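You operate a simulated robot arm through the tools that you are given. There is no shell and no other tool. Be economical: measure what you need, move in short steps, check, and stop when the job is done.

You run a simulated two-armed robot. Do the job below in one go: nothing can be reset, and whatever is moved stays where it is left.

Task
Hold the cake tin on the bare end of the counter steady with one hand and put the seeds shaker in it with the other.

The check looks at the end state, three seconds after you hand in, the way a careful person would. Anything else that was tipped, shoved, dropped, spilled or broken makes it a failure.

Robot
Two 7-joint arms with two-finger parallel grippers on one trunk, on a base that drives. Base frame: it is fixed to the floor where the robot stands at the start and does not move with it; the origin is under the middle of the robot, x ahead of it, y to its left, z up. Readings come in m, rad, newtons and seconds.
The left shoulder is at the start at [0.07, 0.188, 1.4], the right one opposite. With the tool pointing down near the work surface each hand reaches from about 0.1 to 0.74 m from the robot's upright axis, wherever it stands, measured 20 degrees to its own side. Places, roughly: cake tin [-2.25, -0.75, 1]. Payload 3.91 kg a hand.
The tool frame of a hand sits at the grasp point between the pads (the TCP): z along the fingers, y along the line on which they close. The tips reach 0.03 m beyond it. Largest opening 0.11 m; finger width 0.02, thickness 0.01; the body of the gripper, 0.048 by 0.112 m, starts 0.055 m behind the TCP.
Orientation is told as [roll, pitch, yaw] about the base's x, y, z axes, in that order, counted from this pose: with the fingers straight down and closing along the base's y, the tool's x points along the base's -x, its y along +y and its z along -z.

Tools
- The arms move only by the tool move_arm. It takes "left_increments", "right_increments" or both (then of equal length, played together; a hand with none holds still); each is a list of rows, each a list of 3 entries, a list of its own where there are three numbers: the shift along the tool's x, y, z in m, then the turn, a rotation vector about the tool's x, y, z in rad, then the gripper command, from -1 (shut) to 1 (fully open), values between in proportion. In form: [[[tx, ty, tz], [ax, ay, az], fingers], ...]. A call has 1 to 12 rows; each row shifts and turns the commanded pose from where the row before left it, along the tool's axes as they then stand. Rows are played at 5 a second. More than 0.05 m and 0.15 rad between two rows, or a gripper value outside its range, and nothing of the call is played. Where a pose cannot be reached the arm comes as near as it can. A force on the tool above 40 N (or 10 N above the force at the start of the call, whichever is more), or a blocked arm, ends the call early, and 0.2 s more pass. The fingers move at their own pace (about 0.072 m/s each) and stop on an object; they squeeze with about 44 N. The grip force told is the motor's: it shows also when the fingers shut on nothing. Time passes only in rows, and 0.2 s behind the last, so rows that do not move let the fingers close. It gives the time, the measured TCP pose, the force on the tool (base axes), the opening and the grip force at its end, in the units of the frame above (readings bear some noise), with the torque about the TCP (base axes, N m) and any sound that the robot's microphone picked up, and new pictures: "show" is both (left out), scene, wrist or none (wrist: the cameras of the hands that moved).
- Cameras (640 x 400 px; columns grow to the right, rows downward): "scene" is now at [0.138, -0.0082, 1.6258]; the picture's right is [-0.22, -0.98, -0.00], its down [-0.66, 0.15, -0.73] and it looks along [0.71, -0.16, -0.68] (base axes); focal length 265 px, centre (320, 200). "left" rides on the left gripper at [0.072, -0.017, -0.103] in its tool frame; the picture's right is [0.23, 0.97, 0.00], its down [-0.76, 0.18, -0.62] and it looks along [-0.61, 0.14, 0.78] (tool axes); focal length 222 px, centre (320, 200). "right" rides on the right gripper at [0.072, 0.017, -0.103] in its tool frame; the picture's right is [-0.23, 0.97, 0.00], its down [-0.76, -0.18, -0.62] and it looks along [-0.61, -0.14, 0.78] (tool axes); focal length 222 px, centre (320, 200). There is no depth. A picture from a camera that has moved, and an enlarged one, comes with that camera's place and axes in the base frame and with its lens. The place of the scene camera against the robot may be out by one fixed shift of up to 0.018 m in any direction.
- lift_body(by): slides the trunk up (or, below 0, down) by that many m; the arms and the scene camera ride with it, the base frame stays. It gives what a move gives, with no picture.
- roll_base(legs): drives the robot by 1 to 6 legs, each [ahead, turn to the left] in m and rad, along the robot's own axes; the way and the turn of a leg run together, so that a leg with both is an arc; at most 1.5 m and 3.142 rad a leg. The arms and the cameras ride along, it lands a little off, and it stops where it bumps. It gives what a move gives, and a new picture of the scene camera.
- aim_head(pan, tilt): turns the head with the scene camera to pan (to the left, within 1.501 rad either way) and tilt (down, from -0.506 to 1.204), counted from straight ahead of the robot. It gives what a move gives, and a new picture of the scene camera.
- inspect(camera, box): a new picture of the part [left, top, right, bottom] of that camera's present view, enlarged. The clock stands still meanwhile.
- close_job(): hands the job in; it is judged then, once.

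Work in short steps. Places have to be worked out from the pictures, the camera data and where the tool is seen: move nearer, look again, correct. Check each grasp and each placing, and mend what went wrong. You have 120 turns and 260 pictures in all, those below and enlarged ones among them. Open the grippers and draw the arms clear of the work before you hand the job in, unless the task says otherwise; then end with one line.

The tools are called after "Emit:" as a command line: name --argument value ..., lists and objects as JSON in quotes. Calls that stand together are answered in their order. move_arm: Moves the arms, as the interface text tells. Its arguments: {"type":"object","properties":{"left_increments":{"type":"array","items":{"type":"array"}},"right_increments":{"type":"array","items":{"type":"array"}},"show":{"type":"string","enum":["both","scene","wrist","none"]}},"required":[]} The other tools are called the same way: lift_body (by) slides the trunk up or down; roll_base (legs) drives the base; aim_head (pan, tilt) turns the head that bears the scene camera; inspect (camera, box) takes an enlarged picture of a part of a camera's view; close_job () hands the job in.

At the start:

```text
clock: 0.0
left_tcp_pos: [0.6307, 0.0409, 1.0813]
left_orientation: [0.001, 0.0, -0.001]
left_ft_force: [-0.4, 0.2, 0.0]
left_moment: [0.0, -0.02, -0.03]
left_width: 0.1101
left_finger_force: 0.1
right_tcp_pos: [0.5266, -0.3539, 1.1701]
right_orientation: [-0.001, 0.001, 0.0]
right_ft_force: [0.4, 1.0, 0.3]
right_moment: [0.0, -0.02, -0.01]
right_width: 0.1101
right_finger_force: 0.0
trunk travel left (down, up): [-0.91, 0.03]
robot x, y, heading: [-0.001, -0.0005, 0.001]
head pan, tilt: [-0.22, 0.749]
```

scene: 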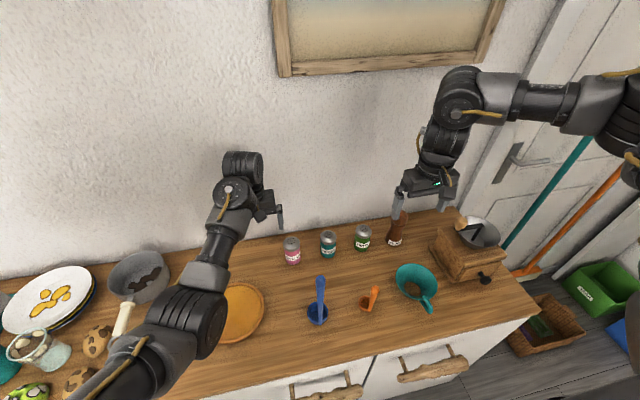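
right: 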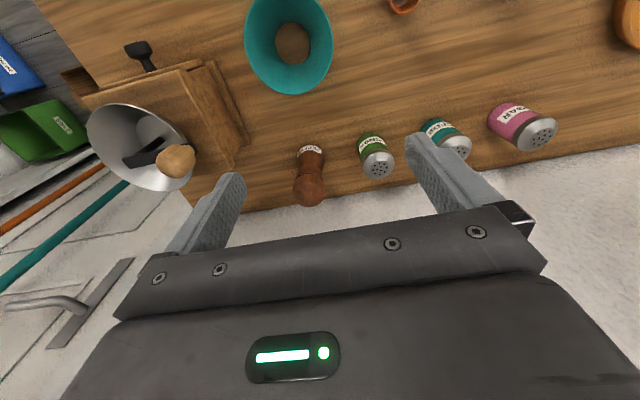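
left: 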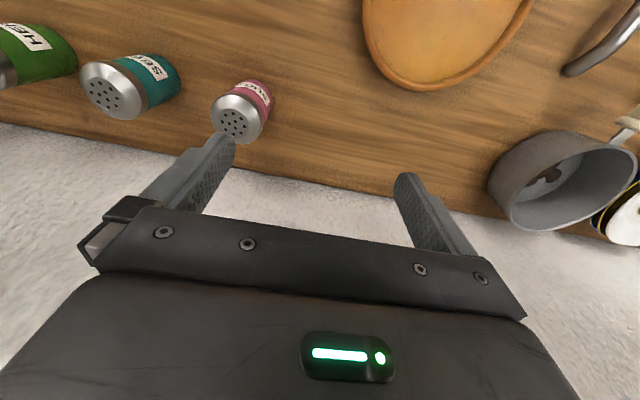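

Three shakers stand at the back of the counter, along with a brown mill. I'll read their labels first.

Emit:
inspect --camera "scene" --box '[260, 200, 440, 312]'

Emit:
inspect --camera "left" --box '[0, 0, 320, 200]'

Emit:
inspect --camera "right" --box '[280, 80, 580, 240]'

```text
3.56 times, centred on (350, 256) of scene
camera zoom: at [0.138, -0.0082, 1.6258], right [-0.22, -0.98, 0.0], down [-0.66, 0.15, -0.73], along [0.71, -0.16, -0.68], focal length 943 px, centre (213, 1)
```

zoom: 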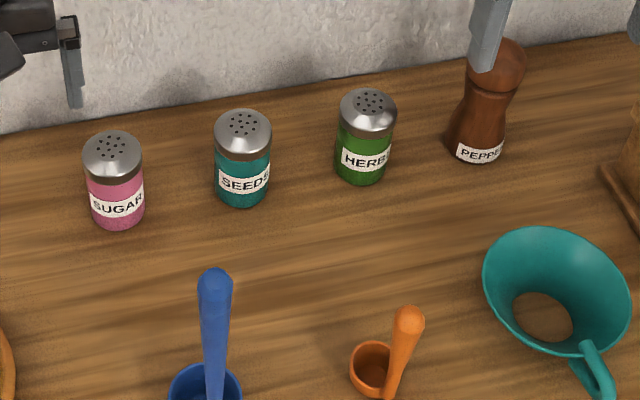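

```text
2.00 times, centred on (160, 100) of left
camera zoom: at [0.5603, 0.0247, 1.1848], right [-0.23, 0.97, 0.0], down [0.76, 0.18, 0.62], along [0.61, 0.14, -0.78], focal length 444 px, centre (640, 400)
```

zoom: 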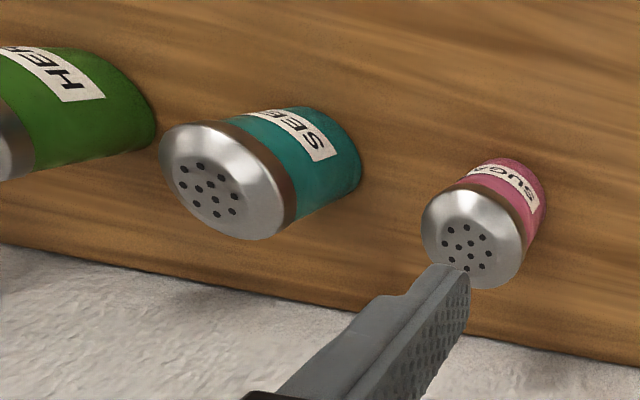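

```text
2.13 times, centred on (430, 160) of right
camera zoom: at [0.4534, -0.3359, 1.2737], right [0.23, 0.97, 0.0], down [0.76, -0.18, 0.62], along [0.61, -0.14, -0.78], focal length 474 px, centre (85, 285)
```

zoom: 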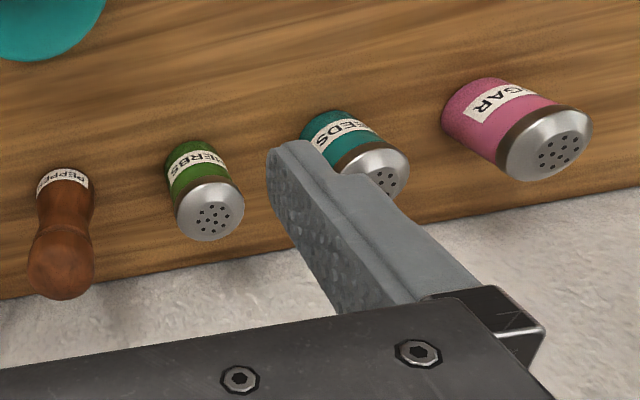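

Seeds is the teal shaker, at about (0.66, -0.16), with its top near z 0.95. I'll bring the right hand over it at the present height and shift the left hand away to the left.

Emit:
move_arm --left_increments '[[[0.02, 0.03, -0.02], [0, 0, 0], 1], [[0.02, 0.03, -0.02], [0, 0, 0], 1], [[0.02, 0.03, -0.02], [0, 0, 0], 1], [[0.02, 0.03, -0.02], [0, 0, 0], 1], [[0.02, 0.03, -0.02], [0, 0, 0], 1], [[0, 0, 0], [0, 0, 0], 1]]' --right_increments '[[[-0.025, 0.038, 0.0], [0, 0, 0], 1], [[-0.025, 0.038, 0.0], [0, 0, 0], 1], [[-0.025, 0.038, 0.0], [0, 0, 0], 1], [[-0.025, 0.038, 0.0], [0, 0, 0], 1], [[-0.025, 0.038, 0.0], [0, 0, 0], 1], [[0, 0, 0], [0, 0, 0], 1]]'

```text
clock: 1.4
left_tcp_pos: [0.6265, 0.0471, 1.0851]
left_orientation: [0.001, -0.002, 0.0]
left_ft_force: [0.3, 0.5, -0.2]
left_moment: [0.0, -0.02, -0.01]
left_width: 0.1101
left_finger_force: 0.1
left hand out of reach, approached as far as the arm can: row 1, 2, 3, 4, 5
right_tcp_pos: [0.6485, -0.1645, 1.1701]
right_orientation: [0.004, 0.0, 0.001]
right_ft_force: [0.9, -0.8, 0.3]
right_moment: [0.04, -0.01, -0.01]
right_width: 0.11
right_finger_force: 0.1
trunk travel left (down, up): [-0.91, 0.03]
robot x, y, heading: [-0.0004, 0.0009, -0.002]
head pan, tilt: [-0.22, 0.749]
camera scene: at [0.137, -0.01, 1.6258], right [-0.22, -0.98, 0.0], down [-0.66, 0.15, -0.73], along [0.71, -0.16, -0.68], focal length 265 px, centre (320, 200)
camera right: at [0.5769, -0.1469, 1.2731], right [0.23, 0.97, 0.0], down [0.76, -0.18, 0.62], along [0.61, -0.14, -0.78], focal length 222 px, centre (320, 200)
camera left: at [0.5555, 0.0304, 1.1881], right [-0.23, 0.97, 0.0], down [0.76, 0.18, 0.62], along [0.61, 0.14, -0.78], focal length 222 px, centre (320, 200)
```

scene: 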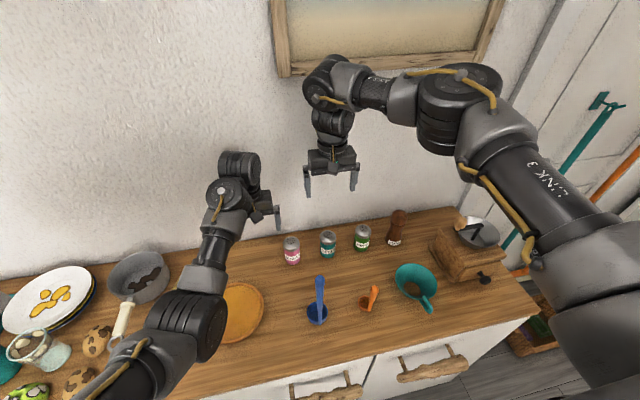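
right: 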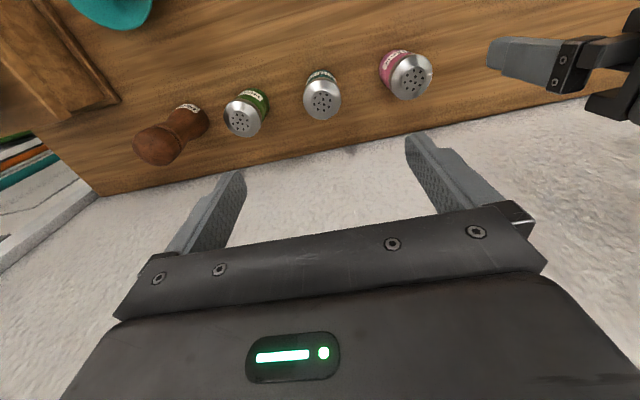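
left: 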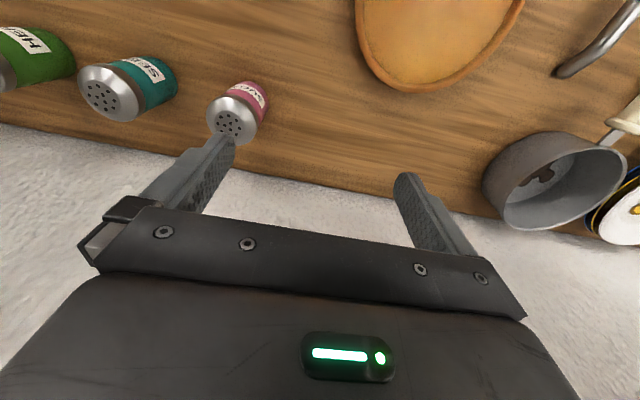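

The right camera puts the Seeds lid at (0.656, -0.161), almost below the hand. I'll correct slightly, go part of the way down and check.

Emit:
move_arm --right_increments '[[[-0.007, 0.003, 0.02], [0, 0, 0], 1], [[0, 0, 0.04], [0, 0, 0], 1], [[0, 0, 0.04], [0, 0, 0], 1], [[0, 0, 0.03], [0, 0, 0], 1], [[0, 0, 0], [0, 0, 0], 1]]'

```text
clock: 2.6
left_tcp_pos: [0.6273, 0.0475, 1.0837]
left_orientation: [0.001, -0.003, 0.0]
left_ft_force: [-0.5, -0.4, -0.4]
left_moment: [-0.02, -0.01, -0.01]
left_width: 0.1101
left_finger_force: 0.1
right_tcp_pos: [0.6568, -0.1617, 1.0418]
right_orientation: [0.0, 0.0, 0.0]
right_ft_force: [0.6, -0.2, -0.3]
right_moment: [0.03, 0.0, 0.01]
right_width: 0.1103
right_finger_force: 0.1
trunk travel left (down, up): [-0.91, 0.03]
robot x, y, heading: [-0.004, 0.0006, 0.003]
head pan, tilt: [-0.22, 0.749]
camera scene: at [0.1376, -0.0084, 1.6258], right [-0.22, -0.98, 0.0], down [-0.66, 0.15, -0.73], along [0.71, -0.16, -0.68], focal length 265 px, centre (320, 200)
camera right: at [0.585, -0.1442, 1.1431], right [0.23, 0.97, 0.0], down [0.76, -0.18, 0.62], along [0.61, -0.14, -0.78], focal length 222 px, centre (320, 200)
```

scene: 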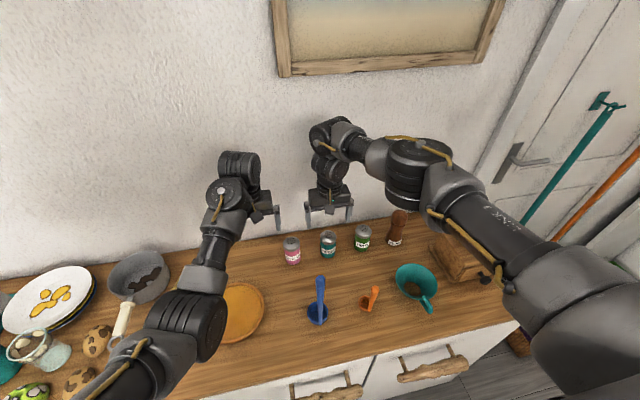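
right: 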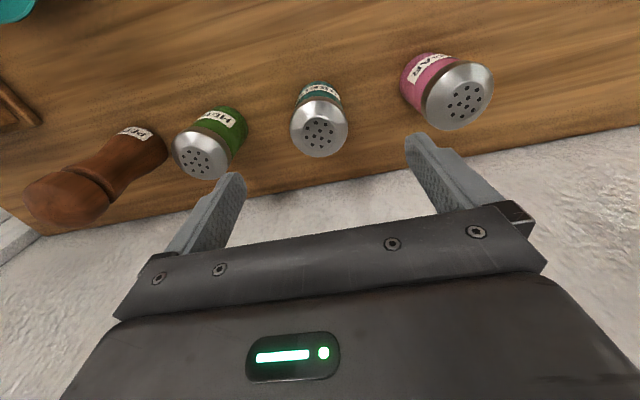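

The Seeds shaker is still centred between the fingers. I'll go down another 6 cm and look again.

Emit:
move_arm --right_increments '[[[0, 0, 0.03], [0, 0, 0], 1], [[0, 0, 0.03], [0, 0, 0], 1], [[0, 0, 0], [0, 0, 0], 1]]'

Emit:
inspect --camera "scene" --box '[260, 160, 420, 280]'

```text
clock: 3.4
left_tcp_pos: [0.6267, 0.0494, 1.0851]
left_orientation: [0.0, -0.001, -0.001]
left_ft_force: [0.7, -0.2, -0.4]
left_moment: [0.01, 0.01, -0.02]
left_width: 0.1102
left_finger_force: 0.0
right_tcp_pos: [0.657, -0.1608, 0.9804]
right_orientation: [-0.001, 0.001, 0.001]
right_ft_force: [-0.2, 0.5, -0.1]
right_moment: [-0.05, -0.03, 0.01]
right_width: 0.11
right_finger_force: 0.1
trunk travel left (down, up): [-0.91, 0.03]
robot x, y, heading: [0.0034, 0.0006, 0.003]
head pan, tilt: [-0.22, 0.749]
camera scene: at [0.1373, -0.0083, 1.6258], right [-0.22, -0.98, 0.0], down [-0.66, 0.15, -0.73], along [0.71, -0.16, -0.68], focal length 265 px, centre (320, 200)
camera right: at [0.5855, -0.1431, 1.0835], right [0.23, 0.97, 0.0], down [0.76, -0.18, 0.62], along [0.61, -0.14, -0.78], focal length 222 px, centre (320, 200)
```

scene: 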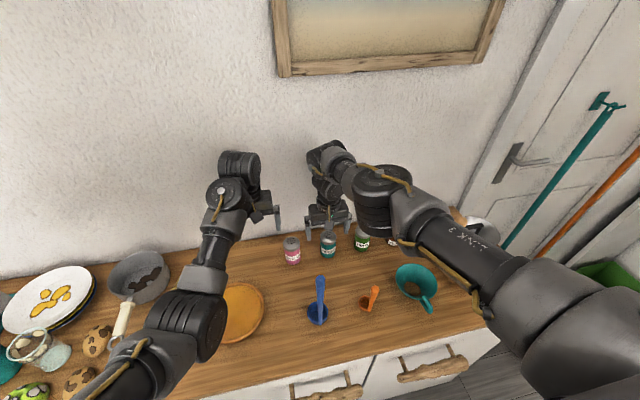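
right: 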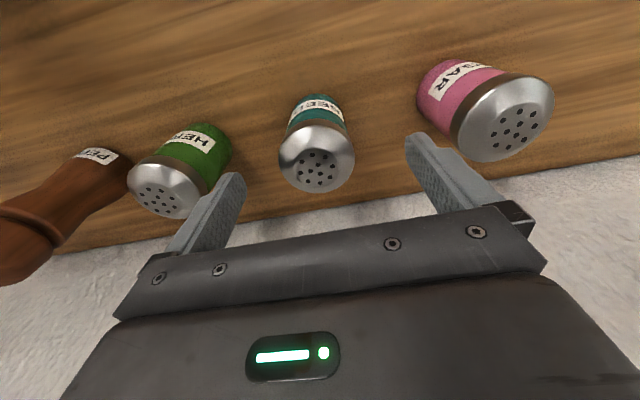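

```text
3.33 times, centred on (340, 220) of scene
camera zoom: at [0.1373, -0.0083, 1.6258], right [-0.22, -0.98, 0.0], down [-0.66, 0.15, -0.73], along [0.71, -0.16, -0.68], focal length 884 px, centre (253, 133)
```

zoom: 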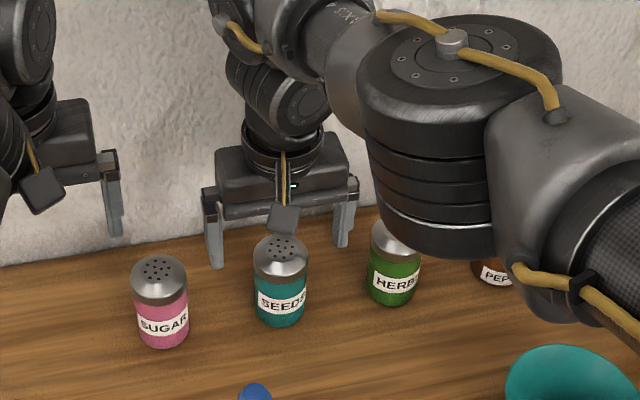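

The shaker lid is at (0.66, -0.162), between the fingers, and the neighbours are clear. I'll go down to grasp height and close.

Emit:
move_arm --right_increments '[[[-0.002, -0.001, 0.025], [0, 0, 0], 1], [[-0.002, 0, 0.025], [0, 0, 0], 1], [[0, 0, 0.005], [0, 0, 0], 1], [[0, 0, 0], [0, 0, 0], 1]]'

Emit:
move_arm --right_increments '[[[0, 0, 0], [0, 0, 0], 0.2], [[0, 0, 0], [0, 0, 0], -0.2], [[0, 0, 0], [0, 0, 0], -1], [[0, 0, 0], [0, 0, 0], -1], [[0, 0, 0], [0, 0, 0], -1]]'

```text
clock: 4.4
left_tcp_pos: [0.6267, 0.0488, 1.084]
left_orientation: [-0.002, 0.0, 0.0]
left_ft_force: [0.2, 0.4, 0.3]
left_moment: [0.02, -0.02, 0.02]
left_width: 0.1098
left_finger_force: 0.1
right_tcp_pos: [0.6592, -0.1599, 0.9251]
right_orientation: [0.0, 0.002, 0.0]
right_ft_force: [0.5, 0.1, 0.0]
right_moment: [0.03, 0.01, 0.01]
right_width: 0.1101
right_finger_force: 0.1
trunk travel left (down, up): [-0.91, 0.03]
robot x, y, heading: [-0.0007, -0.0001, 0.001]
head pan, tilt: [-0.22, 0.749]
camera scene: at [0.138, -0.0075, 1.6258], right [-0.22, -0.98, 0.0], down [-0.66, 0.15, -0.73], along [0.71, -0.16, -0.68], focal length 265 px, centre (320, 200)
camera right: at [0.5879, -0.1427, 1.0283], right [0.23, 0.97, 0.0], down [0.76, -0.18, 0.62], along [0.61, -0.14, -0.78], focal length 222 px, centre (320, 200)
```

scene: 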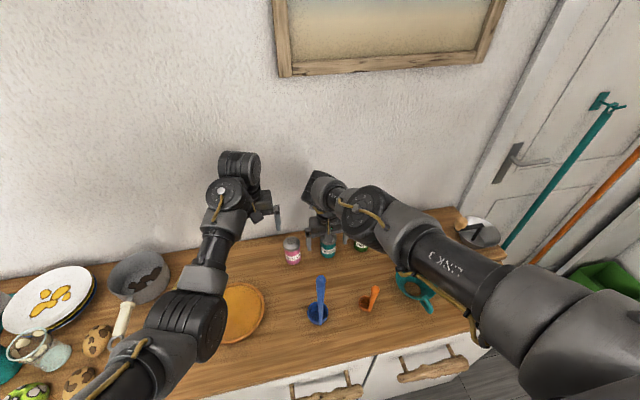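
right: 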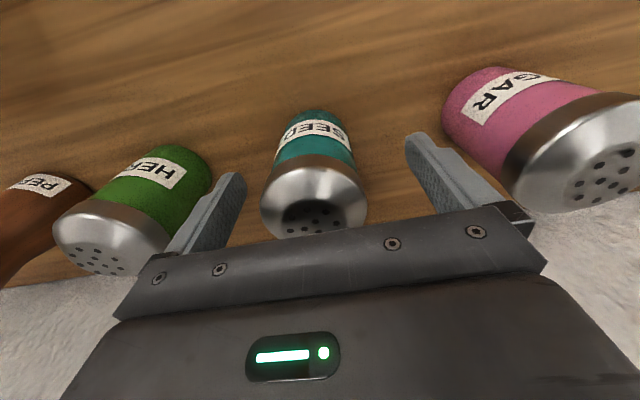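

```text
clock: 5.6
left_tcp_pos: [0.6273, 0.0496, 1.0847]
left_orientation: [-0.001, 0.0, 0.002]
left_ft_force: [-0.3, -0.2, 0.2]
left_moment: [-0.03, -0.01, -0.02]
left_width: 0.11
left_finger_force: 0.1
right_tcp_pos: [0.6605, -0.1618, 0.9252]
right_orientation: [0.0, 0.0, 0.0]
right_ft_force: [-0.1, -0.5, 0.7]
right_moment: [-0.01, -0.03, -0.06]
right_width: 0.0526
right_finger_force: 44.1
trunk travel left (down, up): [-0.91, 0.03]
robot x, y, heading: [0.0024, 0.0009, -0.002]
head pan, tilt: [-0.22, 0.749]
camera scene: at [0.138, -0.0081, 1.6258], right [-0.22, -0.98, 0.0], down [-0.66, 0.15, -0.73], along [0.71, -0.16, -0.68], focal length 265 px, centre (320, 200)
camera right: at [0.5881, -0.1434, 1.0285], right [0.23, 0.97, 0.0], down [0.76, -0.18, 0.62], along [0.61, -0.14, -0.78], focal length 222 px, centre (320, 200)
```

scene: 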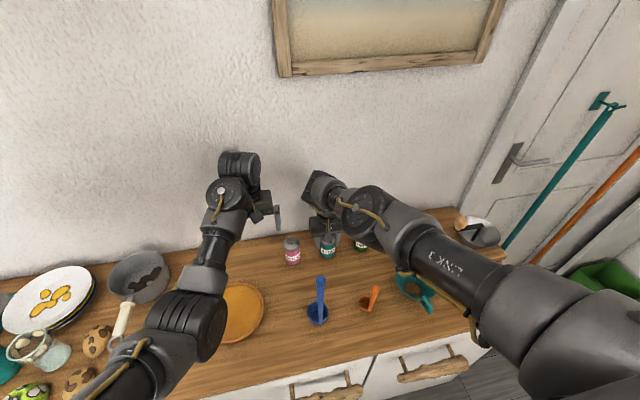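
right: 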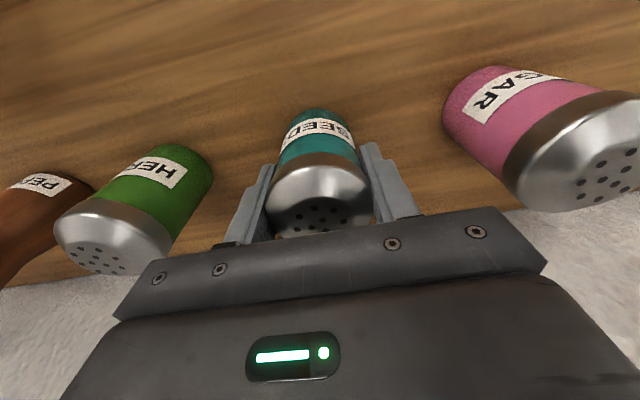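

The gripper stopped on the shaker at 0.053 m with full grip force. I'll lift it straight up, well clear of everything.

Emit:
move_arm --right_increments '[[[0, 0, -0.02], [0, 0, 0], -1], [[0, 0, -0.03], [0, 0, 0], -1], [[0, 0, -0.04], [0, 0, 0], -1], [[0, 0, -0.04], [0, 0, 0], -1], [[0, 0, -0.04], [0, 0, 0], -1], [[0, 0, -0.04], [0, 0, 0], -1], [[0, 0, -0.04], [0, 0, 0], -1], [[0.03, -0.03, 0], [0, 0, 0], -1], [[0.03, -0.03, 0], [0, 0, 0], -1], [[0.03, -0.03, 0], [0, 0, 0], -1], [[0.03, -0.03, 0], [0, 0, 0], -1], [[0.03, -0.03, 0], [0, 0, 0], -1]]'

```text
clock: 8.2
left_tcp_pos: [0.6268, 0.0464, 1.0851]
left_orientation: [0.001, -0.001, 0.0]
left_ft_force: [0.1, -1.6, 0.3]
left_moment: [0.0, 0.03, -0.01]
left_width: 0.1103
left_finger_force: 0.0
right_tcp_pos: [0.507, -0.3164, 1.1756]
right_orientation: [0.002, -0.001, -0.002]
right_ft_force: [-0.8, -0.1, -0.6]
right_moment: [0.05, -0.03, 0.03]
right_width: 0.0002
right_finger_force: 37.9
trunk travel left (down, up): [-0.91, 0.03]
robot x, y, heading: [0.0022, 0.0027, -0.001]
head pan, tilt: [-0.22, 0.749]
camera scene: at [0.1357, -0.0117, 1.6259], right [-0.22, -0.98, 0.0], down [-0.66, 0.15, -0.73], along [0.72, -0.16, -0.68], focal length 265 px, centre (320, 200)
camera right: at [0.4358, -0.2993, 1.2791], right [0.23, 0.97, 0.0], down [0.76, -0.18, 0.62], along [0.61, -0.14, -0.78], focal length 222 px, centre (320, 200)
```

scene: 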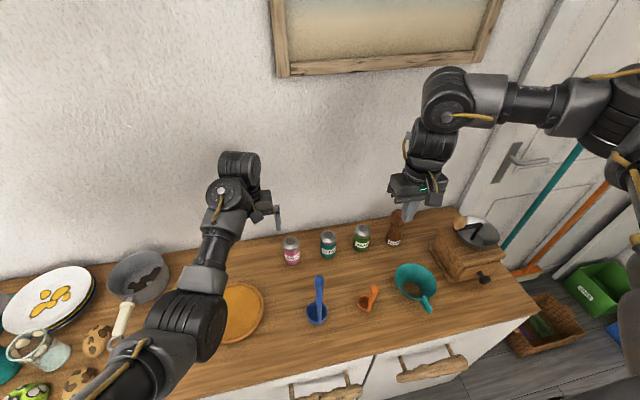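
right: 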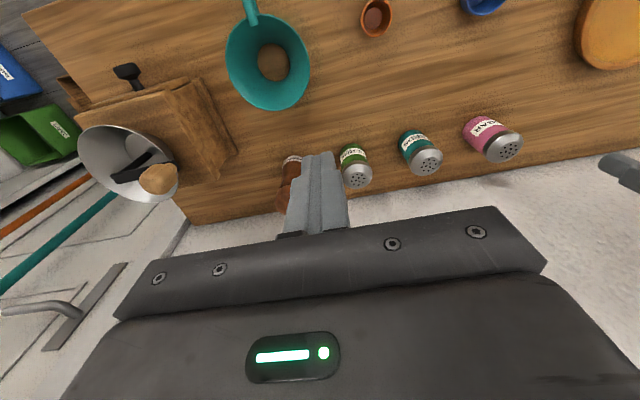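

The fingers have shut on nothing (width 0.0002) and the shaker still stands on the counter, so it slipped out. I'll look at its state and profile before trying again.

Emit:
inspect --camera "scene" --box '[275, 215, 385, 285]'

Emit:
inspect --camera "right" --box '[280, 80, 560, 240]'

Emit:
inspect --camera "left" --box '[0, 20, 280, 180]'

```text
5.71 times, centred on (330, 250) of scene
camera zoom: at [0.1357, -0.0117, 1.6259], right [-0.22, -0.98, 0.0], down [-0.66, 0.15, -0.73], along [0.72, -0.16, -0.68], focal length 1516 px, centre (263, -86)
```

zoom: 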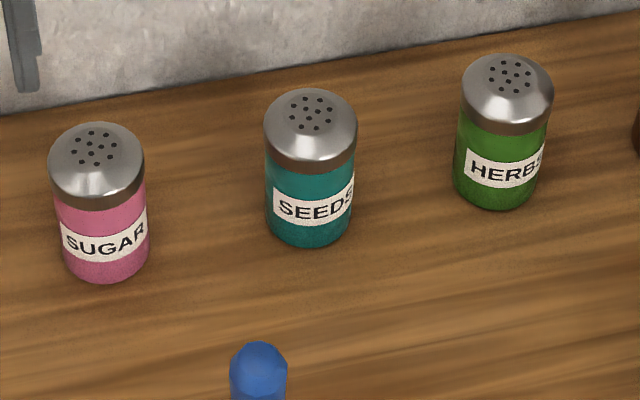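

```text
2.29 times, centred on (420, 160) of right
camera zoom: at [0.4358, -0.2993, 1.2791], right [0.23, 0.97, 0.0], down [0.76, -0.18, 0.62], along [0.61, -0.14, -0.78], focal length 508 px, centre (91, 291)
```

zoom: 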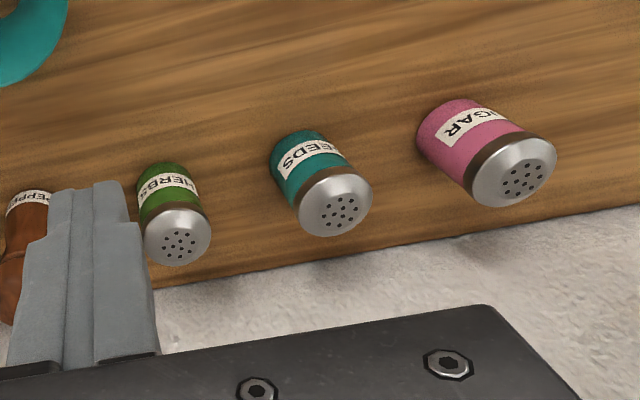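

```text
2.29 times, centred on (140, 100) of left
camera zoom: at [0.5546, 0.0291, 1.1887], right [-0.23, 0.97, 0.0], down [0.76, 0.18, 0.63], along [0.61, 0.14, -0.78], focal length 508 px, centre (731, 429)
```

zoom: 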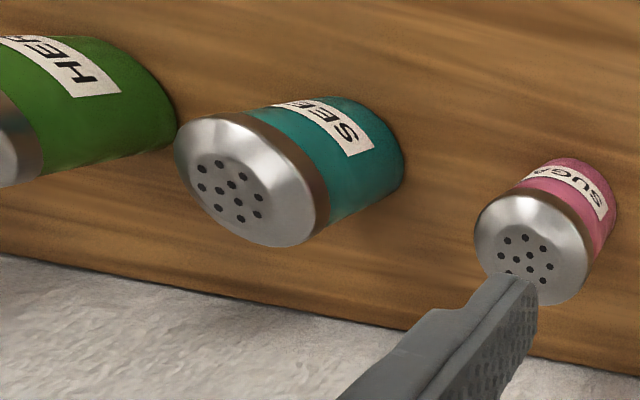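

The shaker is upright and unmoved at about (0.66, -0.164). The last grip was mostly on the steel lid, which takes up the top 40%. I'll go back and grip about 2 cm lower, on the coloured body.

Emit:
move_arm --right_increments '[[[-0.03, 0.03, 0], [0, 0, 0], 1], [[-0.03, 0.03, 0], [0, 0, 0], 1], [[-0.03, 0.03, 0], [0, 0, 0], 1], [[-0.03, 0.03, 0], [0, 0, 0], 1], [[-0.03, 0.03, 0], [0, 0, 0], 1], [[0, 0.002, 0.04], [0, 0, 0], 1], [[0, 0, 0.04], [0, 0, 0], 1], [[0, 0, 0.04], [0, 0, 0], 1], [[0, 0, 0.03], [0, 0, 0], 1], [[0, 0, 0], [0, 0, 0], 1]]' --show "wrist"

```text
clock: 10.4
left_tcp_pos: [0.6266, 0.0484, 1.0855]
left_orientation: [0.0, 0.0, 0.0]
left_ft_force: [0.0, -0.2, 0.5]
left_moment: [-0.01, -0.03, 0.02]
left_width: 0.1099
left_finger_force: 0.0
right_tcp_pos: [0.6606, -0.1608, 1.0232]
right_orientation: [0.002, 0.001, 0.001]
right_ft_force: [0.2, -0.4, 0.3]
right_moment: [0.0, 0.01, 0.02]
right_width: 0.1101
right_finger_force: 0.1
trunk travel left (down, up): [-0.91, 0.03]
robot x, y, heading: [0.0003, 0.002, -0.002]
head pan, tilt: [-0.22, 0.749]
camera right: at [0.5885, -0.1425, 1.1262], right [0.23, 0.97, 0.0], down [0.76, -0.18, 0.62], along [0.61, -0.14, -0.78], focal length 222 px, centre (320, 200)
```

right: 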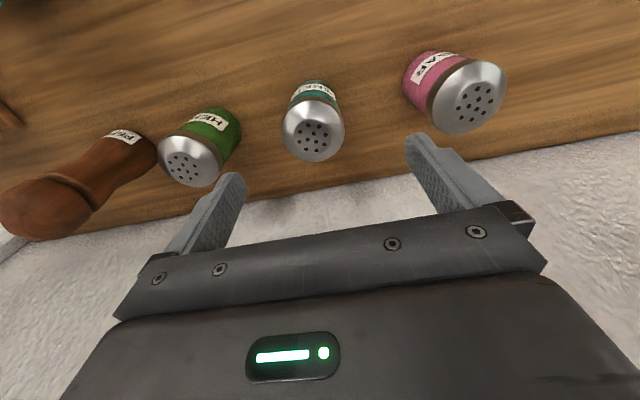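

It is centred again. I'll lower to TCP z of about 0.907, close, then lift only 2 cm and check.

Emit:
move_arm --right_increments '[[[0, -0.002, 0.04], [0, 0, 0], 1], [[0, 0, 0.04], [0, 0, 0], 1], [[0, 0, 0.026], [0, 0, 0], 1], [[0, 0, 0.01], [0, 0, 0], 1], [[0, 0, 0], [0, 0, 0], 0.2], [[0, 0, 0], [0, 0, 0], 0], [[0, 0, 0], [0, 0, 0], -1], [[0, 0, 0], [0, 0, 0], -1], [[0, 0, 0], [0, 0, 0], -1], [[0, 0, 0], [0, 0, 0], -1]]' --show "wrist"

Emit:
move_arm --right_increments '[[[0, 0, -0.005], [0, 0, 0], -1], [[0, 0, -0.005], [0, 0, 0], -1], [[0, 0, -0.005], [0, 0, 0], -1], [[0, 0, -0.005], [0, 0, 0], -1], [[0, 0, 0], [0, 0, 0], -1]]' --show "wrist"

```text
clock: 12.6
left_tcp_pos: [0.6276, 0.0477, 1.0839]
left_orientation: [0.002, 0.0, 0.001]
left_ft_force: [0.0, -0.5, -0.3]
left_moment: [0.0, -0.01, -0.02]
left_width: 0.1101
left_finger_force: 0.0
right_tcp_pos: [0.6599, -0.1615, 0.9115]
right_orientation: [0.002, 0.001, -0.002]
right_ft_force: [-0.4, -1.0, -0.5]
right_moment: [0.02, 0.0, 0.01]
right_width: 0.0526
right_finger_force: 44.7
right hand out of reach, approached as far as the arm can: row 4
trunk travel left (down, up): [-0.91, 0.03]
robot x, y, heading: [0.0028, -0.0018, -0.0]
head pan, tilt: [-0.22, 0.749]
camera right: at [0.5873, -0.1437, 1.0146], right [0.23, 0.97, 0.0], down [0.76, -0.18, 0.62], along [0.61, -0.14, -0.78], focal length 222 px, centre (320, 200)
```

right: 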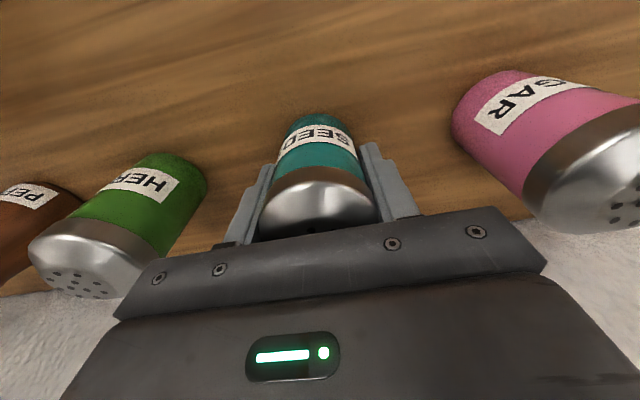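

```text
clock: 13.8
left_tcp_pos: [0.6272, 0.049, 1.0839]
left_orientation: [-0.002, -0.001, 0.0]
left_ft_force: [1.0, 0.0, 0.6]
left_moment: [0.0, -0.03, 0.03]
left_width: 0.11
left_finger_force: 0.2
right_tcp_pos: [0.6576, -0.1606, 0.9307]
right_orientation: [0.0, -0.003, -0.002]
right_ft_force: [-0.7, -0.3, -1.2]
right_moment: [-0.02, 0.01, 0.0]
right_width: 0.0524
right_finger_force: 44.1
trunk travel left (down, up): [-0.91, 0.03]
robot x, y, heading: [-0.0002, 0.0032, -0.002]
head pan, tilt: [-0.22, 0.749]
camera right: at [0.5868, -0.1427, 1.0333], right [0.23, 0.97, 0.0], down [0.76, -0.18, 0.62], along [0.61, -0.14, -0.78], focal length 222 px, centre (320, 200)
```

right: 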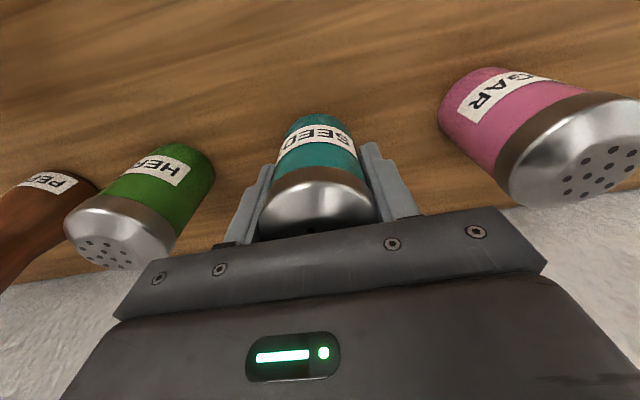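

The shaker kept its place in the wrist view while its neighbours dropped away, so it is lifting. I'll go on slowly.

Emit:
move_arm --right_increments '[[[0, 0, -0.012], [0, 0, 0], -1], [[0, 0, -0.015], [0, 0, 0], -1], [[0, 0, -0.015], [0, 0, 0], -1], [[0, 0, -0.015], [0, 0, 0], -1], [[0, 0, -0.015], [0, 0, 0], -1], [[0, 0, -0.012], [0, 0, 0], -1], [[0, 0, 0], [0, 0, 0], -1]]' --show "both"

```text
clock: 15.4
left_tcp_pos: [0.6279, 0.0486, 1.0831]
left_orientation: [0.0, 0.001, 0.0]
left_ft_force: [-0.7, -0.5, -0.6]
left_moment: [0.0, 0.0, -0.02]
left_width: 0.1102
left_finger_force: 0.0
right_tcp_pos: [0.6575, -0.1624, 1.0149]
right_orientation: [0.0, 0.001, -0.001]
right_ft_force: [0.2, -0.3, -1.5]
right_moment: [0.0, -0.04, 0.0]
right_width: 0.053
right_finger_force: 44.3
trunk travel left (down, up): [-0.91, 0.03]
robot x, y, heading: [-0.0033, -0.0031, -0.003]
head pan, tilt: [-0.22, 0.749]
camera scene: at [0.1383, -0.0079, 1.6257], right [-0.22, -0.98, 0.0], down [-0.67, 0.15, -0.73], along [0.71, -0.16, -0.68], focal length 265 px, centre (320, 200)
camera right: at [0.586, -0.143, 1.1184], right [0.23, 0.97, 0.0], down [0.76, -0.18, 0.62], along [0.61, -0.14, -0.78], focal length 222 px, centre (320, 200)
```

scene: 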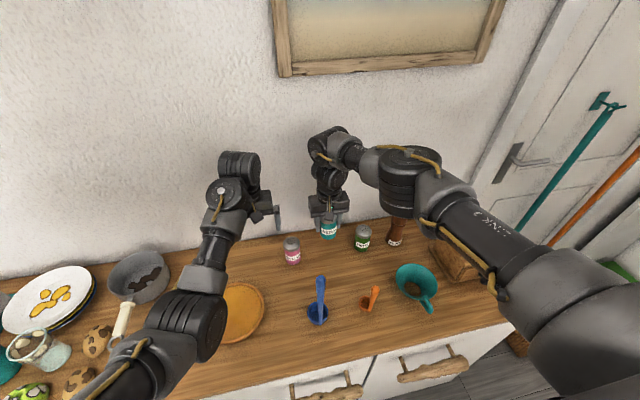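
right: 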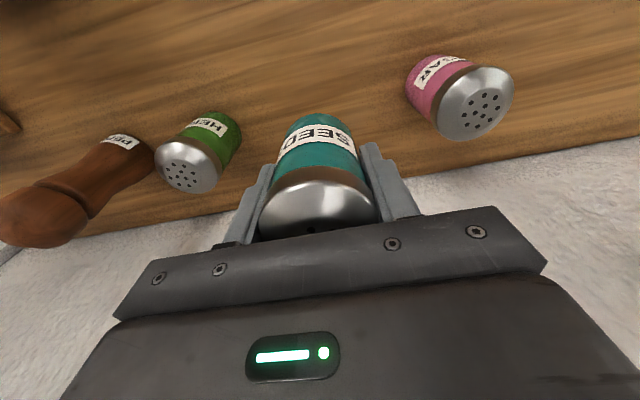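

It is held firmly, weighing about 0.15 kg. I'll lift higher and bring it back toward the body, and try drawing the left hand in as well.

Emit:
move_arm --right_increments '[[[0, 0, -0.02], [0, 0, 0], -1], [[0, 0, -0.025], [0, 0, 0], -1], [[0, 0, -0.025], [0, 0, 0], -1], [[0, 0, -0.025], [0, 0, 0], -1], [[0, 0, -0.025], [0, 0, 0], -1], [[0.02, -0.01, -0.01], [0, 0, 0], -1], [[0.025, -0.015, 0], [0, 0, 0], -1], [[0.025, -0.015, 0], [0, 0, 0], -1], [[0.025, -0.015, 0], [0, 0, 0], -1], [[0.025, -0.015, 0], [0, 0, 0], -1], [[0.025, -0.015, 0], [0, 0, 0], -1], [[0.02, -0.01, 0], [0, 0, 0], -1]]' --left_increments '[[[0.02, 0, 0], [0, 0, 0], 1], [[0.02, 0, 0], [0, 0, 0], 1], [[0.02, 0, 0], [0, 0, 0], 1], [[0.02, 0, 0], [0, 0, 0], 1], [[0.02, 0, 0], [0, 0, 0], 1], [[0, 0, 0], [0, 0, 0], 1], [[0, 0, 0], [0, 0, 0], 1], [[0, 0, 0], [0, 0, 0], 1], [[0, 0, 0], [0, 0, 0], 1], [[0, 0, 0], [0, 0, 0], 1], [[0, 0, 0], [0, 0, 0], 1], [[0, 0, 0], [0, 0, 0], 1]]' --show "both"

```text
clock: 18.0
left_tcp_pos: [0.6072, 0.0389, 1.0658]
left_orientation: [0.001, -0.002, 0.0]
left_ft_force: [-0.8, 0.2, -0.4]
left_moment: [0.02, -0.03, 0.02]
left_width: 0.11
left_finger_force: 0.1
left hand out of reach, approached as far as the arm can: row 1, 2, 3, 4, 5
right_tcp_pos: [0.4928, -0.2576, 1.143]
right_orientation: [0.002, 0.0, -0.002]
right_ft_force: [-0.4, 0.0, -2.2]
right_moment: [0.0, -0.02, 0.0]
right_width: 0.0521
right_finger_force: 44.5
trunk travel left (down, up): [-0.91, 0.03]
robot x, y, heading: [-0.0023, -0.0018, -0.001]
head pan, tilt: [-0.22, 0.749]
camera scene: at [0.137, -0.009, 1.6258], right [-0.22, -0.98, 0.0], down [-0.66, 0.15, -0.73], along [0.71, -0.16, -0.68], focal length 265 px, centre (320, 200)
camera right: at [0.4214, -0.2387, 1.2464], right [0.23, 0.97, 0.0], down [0.76, -0.18, 0.62], along [0.61, -0.14, -0.78], focal length 222 px, centre (320, 200)
camera left: at [0.5353, 0.0215, 1.1694], right [-0.23, 0.97, 0.0], down [0.76, 0.18, 0.62], along [0.61, 0.14, -0.78], focal length 222 px, centre (320, 200)
```

scene: 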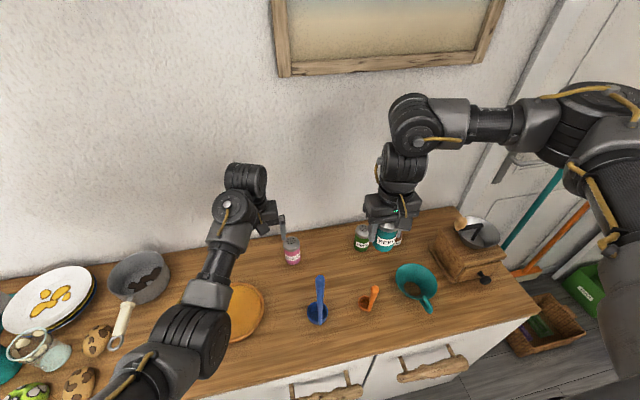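
right: 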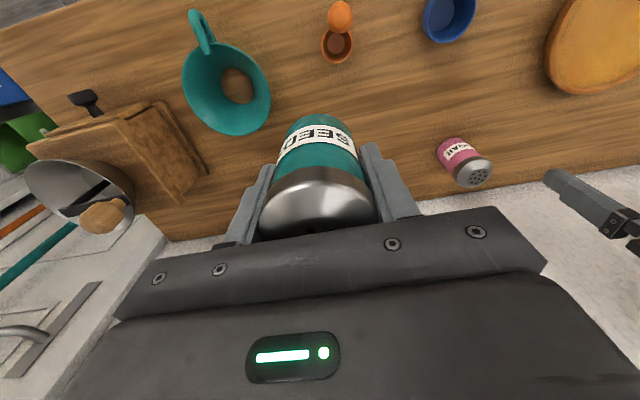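
left: 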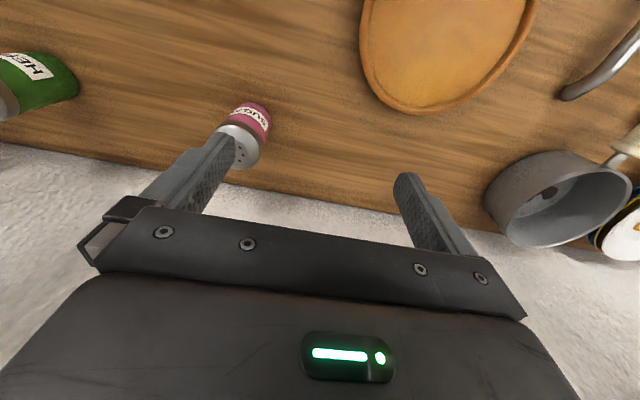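

Seeds is held well clear. Before driving I'll raise the trunk and look to both sides to learn what the room holds.

Emit:
lift_body --by 0.03

Emit:
aim_head --pan -1.5 --tilt 0.45

Emit:
aim_head --pan 1.5 --tilt 0.45

```text
clock: 18.8
left_tcp_pos: [0.6074, 0.0386, 1.0961]
left_orientation: [-0.001, 0.001, 0.0]
left_ft_force: [-0.1, -0.2, -0.3]
left_moment: [0.01, 0.02, -0.02]
left_width: 0.1099
left_finger_force: 0.0
right_tcp_pos: [0.494, -0.2559, 1.1738]
right_orientation: [0.002, 0.0, -0.001]
right_ft_force: [-0.2, 0.3, -1.4]
right_moment: [0.01, 0.0, 0.02]
right_width: 0.0526
right_finger_force: 44.0
trunk travel left (down, up): [-0.94, 0.0]
robot x, y, heading: [0.0024, 0.0026, 0.002]
head pan, tilt: [-0.22, 0.749]
```

```text
clock: 20.2
left_tcp_pos: [0.6063, 0.0382, 1.0958]
left_orientation: [0.0, -0.001, 0.0]
left_ft_force: [-0.1, -0.3, -0.5]
left_moment: [-0.01, 0.01, -0.01]
left_width: 0.1098
left_finger_force: 0.0
right_tcp_pos: [0.495, -0.2559, 1.1721]
right_orientation: [0.0, 0.0, 0.0]
right_ft_force: [-0.1, 0.6, -0.8]
right_moment: [0.0, -0.05, 0.03]
right_width: 0.0525
right_finger_force: 43.9
trunk travel left (down, up): [-0.94, 0.0]
robot x, y, heading: [-0.0009, 0.0018, 0.002]
head pan, tilt: [-1.499, 0.45]
camera scene: at [0.0641, -0.0819, 1.6821], right [-1.0, -0.07, 0.0], down [-0.03, 0.43, -0.9], along [0.06, -0.9, -0.44], focal length 265 px, centre (320, 200)
```

scene: 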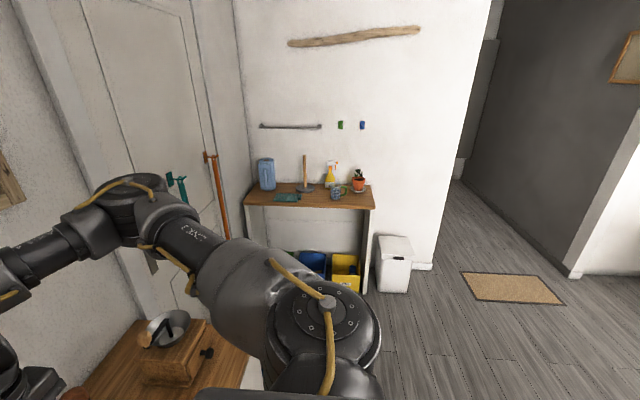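

```text
clock: 22.8
left_tcp_pos: [0.6065, 0.0383, 1.096]
left_orientation: [0.0, -0.001, -0.001]
left_ft_force: [-0.3, -0.7, -0.4]
left_moment: [0.0, 0.03, 0.0]
left_width: 0.1104
left_finger_force: 0.1
right_tcp_pos: [0.4935, -0.2563, 1.1719]
right_orientation: [0.0, 0.0, -0.001]
right_ft_force: [0.1, 0.0, -1.0]
right_moment: [-0.02, -0.03, 0.02]
right_width: 0.0525
right_finger_force: 43.8
trunk travel left (down, up): [-0.94, 0.0]
robot x, y, heading: [0.0024, 0.0001, 0.002]
head pan, tilt: [1.499, 0.45]
camera scene: at [0.0638, 0.1015, 1.6821], right [1.0, -0.07, 0.0], down [-0.03, -0.43, -0.9], along [0.06, 0.9, -0.44], focal length 265 px, centre (320, 200)
```

scene: 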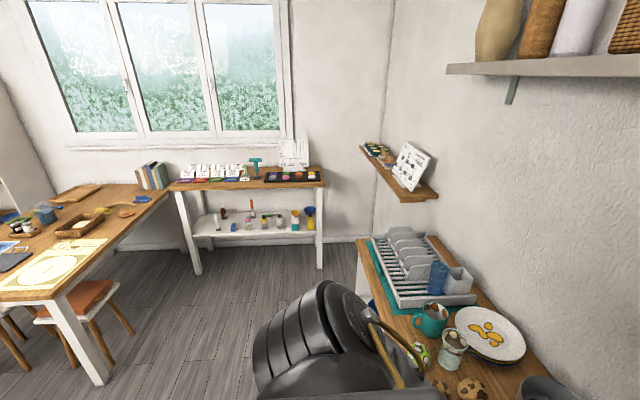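

The area behind me looks open, with a table behind-left at about (-1.2, 1.2). I'll back up 0.5 m and face the head forward to check the counter.

Emit:
roll_base --legs '[[-0.5, 0]]'

Emit:
aim_head --pan -0.3 --tilt 0.6

```text
clock: 25.8
left_tcp_pos: [0.1004, 0.0401, 1.0955]
left_orientation: [0.0, 0.0, 0.004]
left_ft_force: [0.1, 0.4, -0.5]
left_moment: [-0.02, 0.04, 0.03]
left_width: 0.11
left_finger_force: 0.1
right_tcp_pos: [-0.0106, -0.2554, 1.1724]
right_orientation: [-0.001, 0.002, 0.001]
right_ft_force: [-0.5, 0.6, -0.7]
right_moment: [0.02, 0.0, -0.02]
right_width: 0.0525
right_finger_force: 43.8
trunk travel left (down, up): [-0.94, 0.0]
robot x, y, heading: [-0.5055, -0.0023, 0.005]
head pan, tilt: [1.499, 0.45]
camera scene: at [-0.4422, 0.101, 1.682], right [1.0, -0.07, 0.0], down [-0.03, -0.43, -0.9], along [0.06, 0.9, -0.44], focal length 265 px, centre (320, 200)
```

scene: 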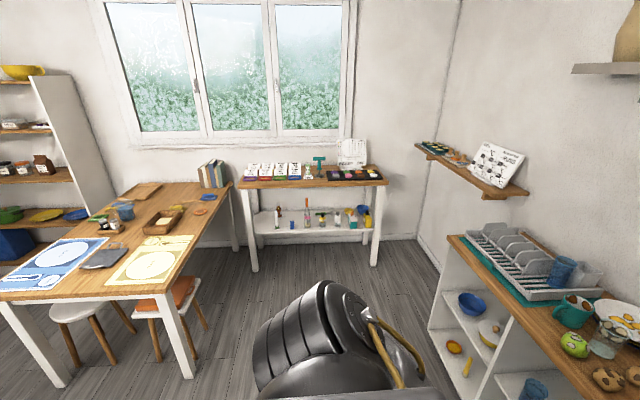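

```text
clock: 27.6
left_tcp_pos: [0.1006, 0.04, 1.0957]
left_orientation: [-0.001, -0.002, 0.004]
left_ft_force: [-0.9, -0.8, -0.9]
left_moment: [0.0, -0.01, -0.03]
left_width: 0.11
left_finger_force: 0.0
right_tcp_pos: [-0.0132, -0.256, 1.1722]
right_orientation: [-0.002, 0.0, 0.003]
right_ft_force: [-0.1, 0.6, -0.6]
right_moment: [0.0, 0.03, 0.01]
right_width: 0.0525
right_finger_force: 43.7
trunk travel left (down, up): [-0.94, 0.0]
robot x, y, heading: [-0.5097, 0.0037, -0.003]
head pan, tilt: [-0.3, 0.6]
camera scene: at [-0.3656, -0.0165, 1.6685], right [-0.29, -0.96, 0.0], down [-0.54, 0.17, -0.82], along [0.79, -0.24, -0.57], focal length 265 px, centre (320, 200)
```

scene: 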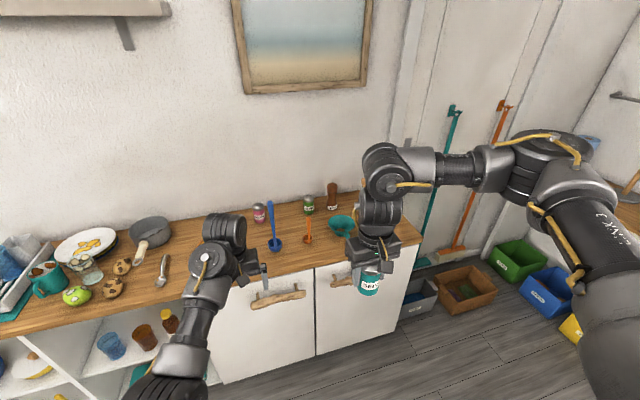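

The counter is undisturbed. I'll turn right in place in two stages, watching the camera.

Emit:
roll_base --legs '[[0, -1.57]]'

Emit:
roll_base --legs '[[0, -1.16]]'

Emit:
aim_head --pan 0 --tilt 0.4

```text
clock: 31.9
left_tcp_pos: [-0.4959, -0.6098, 1.0948]
left_orientation: [0.001, -0.002, -1.616]
left_ft_force: [0.5, -0.3, 0.8]
left_moment: [-0.02, -0.03, 0.03]
left_width: 0.11
left_finger_force: 0.0
right_tcp_pos: [-0.7853, -0.483, 1.1739]
right_orientation: [0.001, 0.002, -1.618]
right_ft_force: [0.2, 0.6, -1.7]
right_moment: [0.03, 0.03, -0.01]
right_width: 0.0525
right_finger_force: 43.5
trunk travel left (down, up): [-0.94, 0.0]
robot x, y, heading: [-0.5083, -0.0005, -1.618]
head pan, tilt: [-0.3, 0.6]
camera scene: at [-0.5329, -0.1242, 1.6685], right [-0.94, 0.34, 0.0], down [0.19, 0.53, -0.82], along [-0.28, -0.78, -0.57], focal length 265 px, centre (320, 200)
```

scene: 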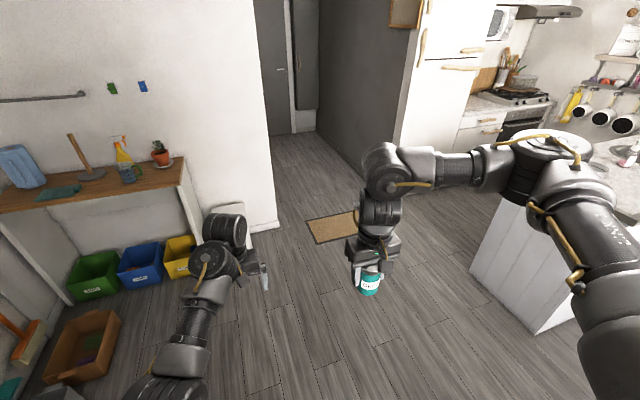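

```text
clock: 35.2
left_tcp_pos: [-1.0643, -0.249, 1.0946]
left_orientation: [0.0, 0.001, -2.79]
left_ft_force: [-0.6, -0.3, 0.3]
left_moment: [0.01, 0.02, -0.02]
left_width: 0.11
left_finger_force: 0.0
right_tcp_pos: [-1.0594, 0.0695, 1.1727]
right_orientation: [0.001, -0.001, -2.79]
right_ft_force: [-0.3, -0.5, -1.3]
right_moment: [-0.01, -0.01, 0.0]
right_width: 0.0524
right_finger_force: 43.7
trunk travel left (down, up): [-0.94, 0.0]
robot x, y, heading: [-0.5056, 0.0017, -2.791]
head pan, tilt: [-0.3, 0.6]
camera scene: at [-0.6365, -0.0129, 1.6685], right [-0.05, 1.0, 0.0], down [0.56, 0.03, -0.82], along [-0.82, -0.04, -0.57], focal length 265 px, centre (320, 200)
```

scene: 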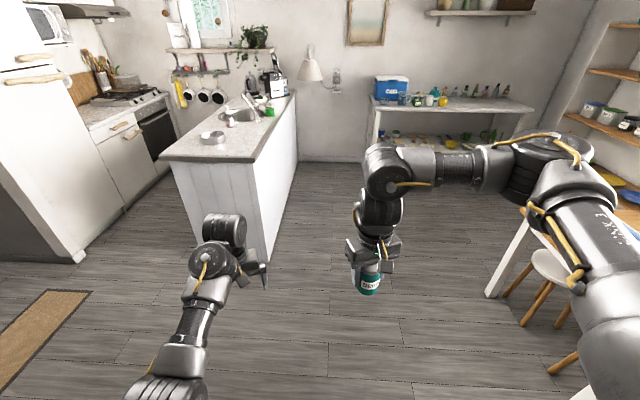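

```text
clock: 36.0
left_tcp_pos: [-1.0647, -0.2477, 1.095]
left_orientation: [0.002, -0.001, -2.789]
left_ft_force: [-0.3, 0.1, -0.4]
left_moment: [0.01, 0.0, 0.0]
left_width: 0.1099
left_finger_force: 0.1
right_tcp_pos: [-1.0602, 0.0697, 1.173]
right_orientation: [0.002, 0.0, -2.79]
right_ft_force: [1.0, -0.4, -1.7]
right_moment: [-0.01, 0.01, 0.01]
right_width: 0.0524
right_finger_force: 43.6
trunk travel left (down, up): [-0.94, 0.0]
robot x, y, heading: [-0.5064, 0.0001, -2.793]
head pan, tilt: [0.0, 0.4]
camera scene: at [-0.6352, -0.0391, 1.6867], right [-0.34, 0.94, 0.0], down [0.37, 0.13, -0.92], along [-0.86, -0.32, -0.39], focal length 265 px, centre (320, 200)
```

scene: 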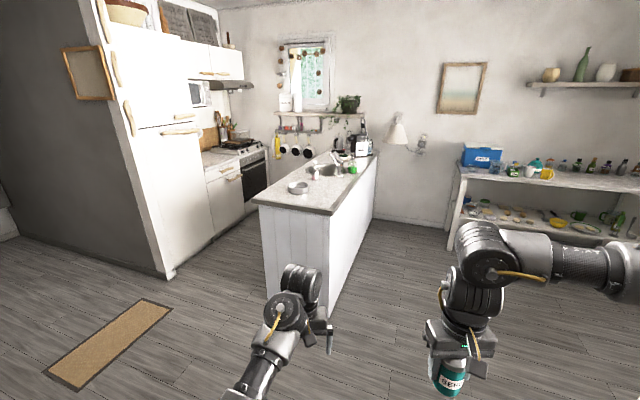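

The cake tin sits on the near, bare end of the island counter. I'll zoom in.

Emit:
inspect --camera "scene" --box '[245, 140, 385, 228]'

```text
4.55 times, centred on (315, 184) of scene
camera zoom: at [-0.6352, -0.0391, 1.6867], right [-0.34, 0.94, 0.0], down [0.37, 0.13, -0.92], along [-0.86, -0.32, -0.39], focal length 1206 px, centre (343, 273)
```

zoom: 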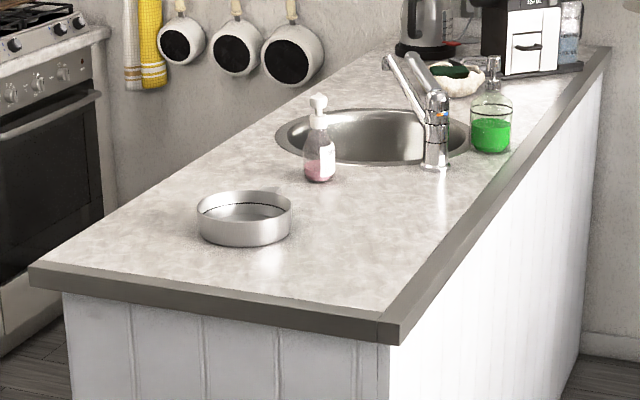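

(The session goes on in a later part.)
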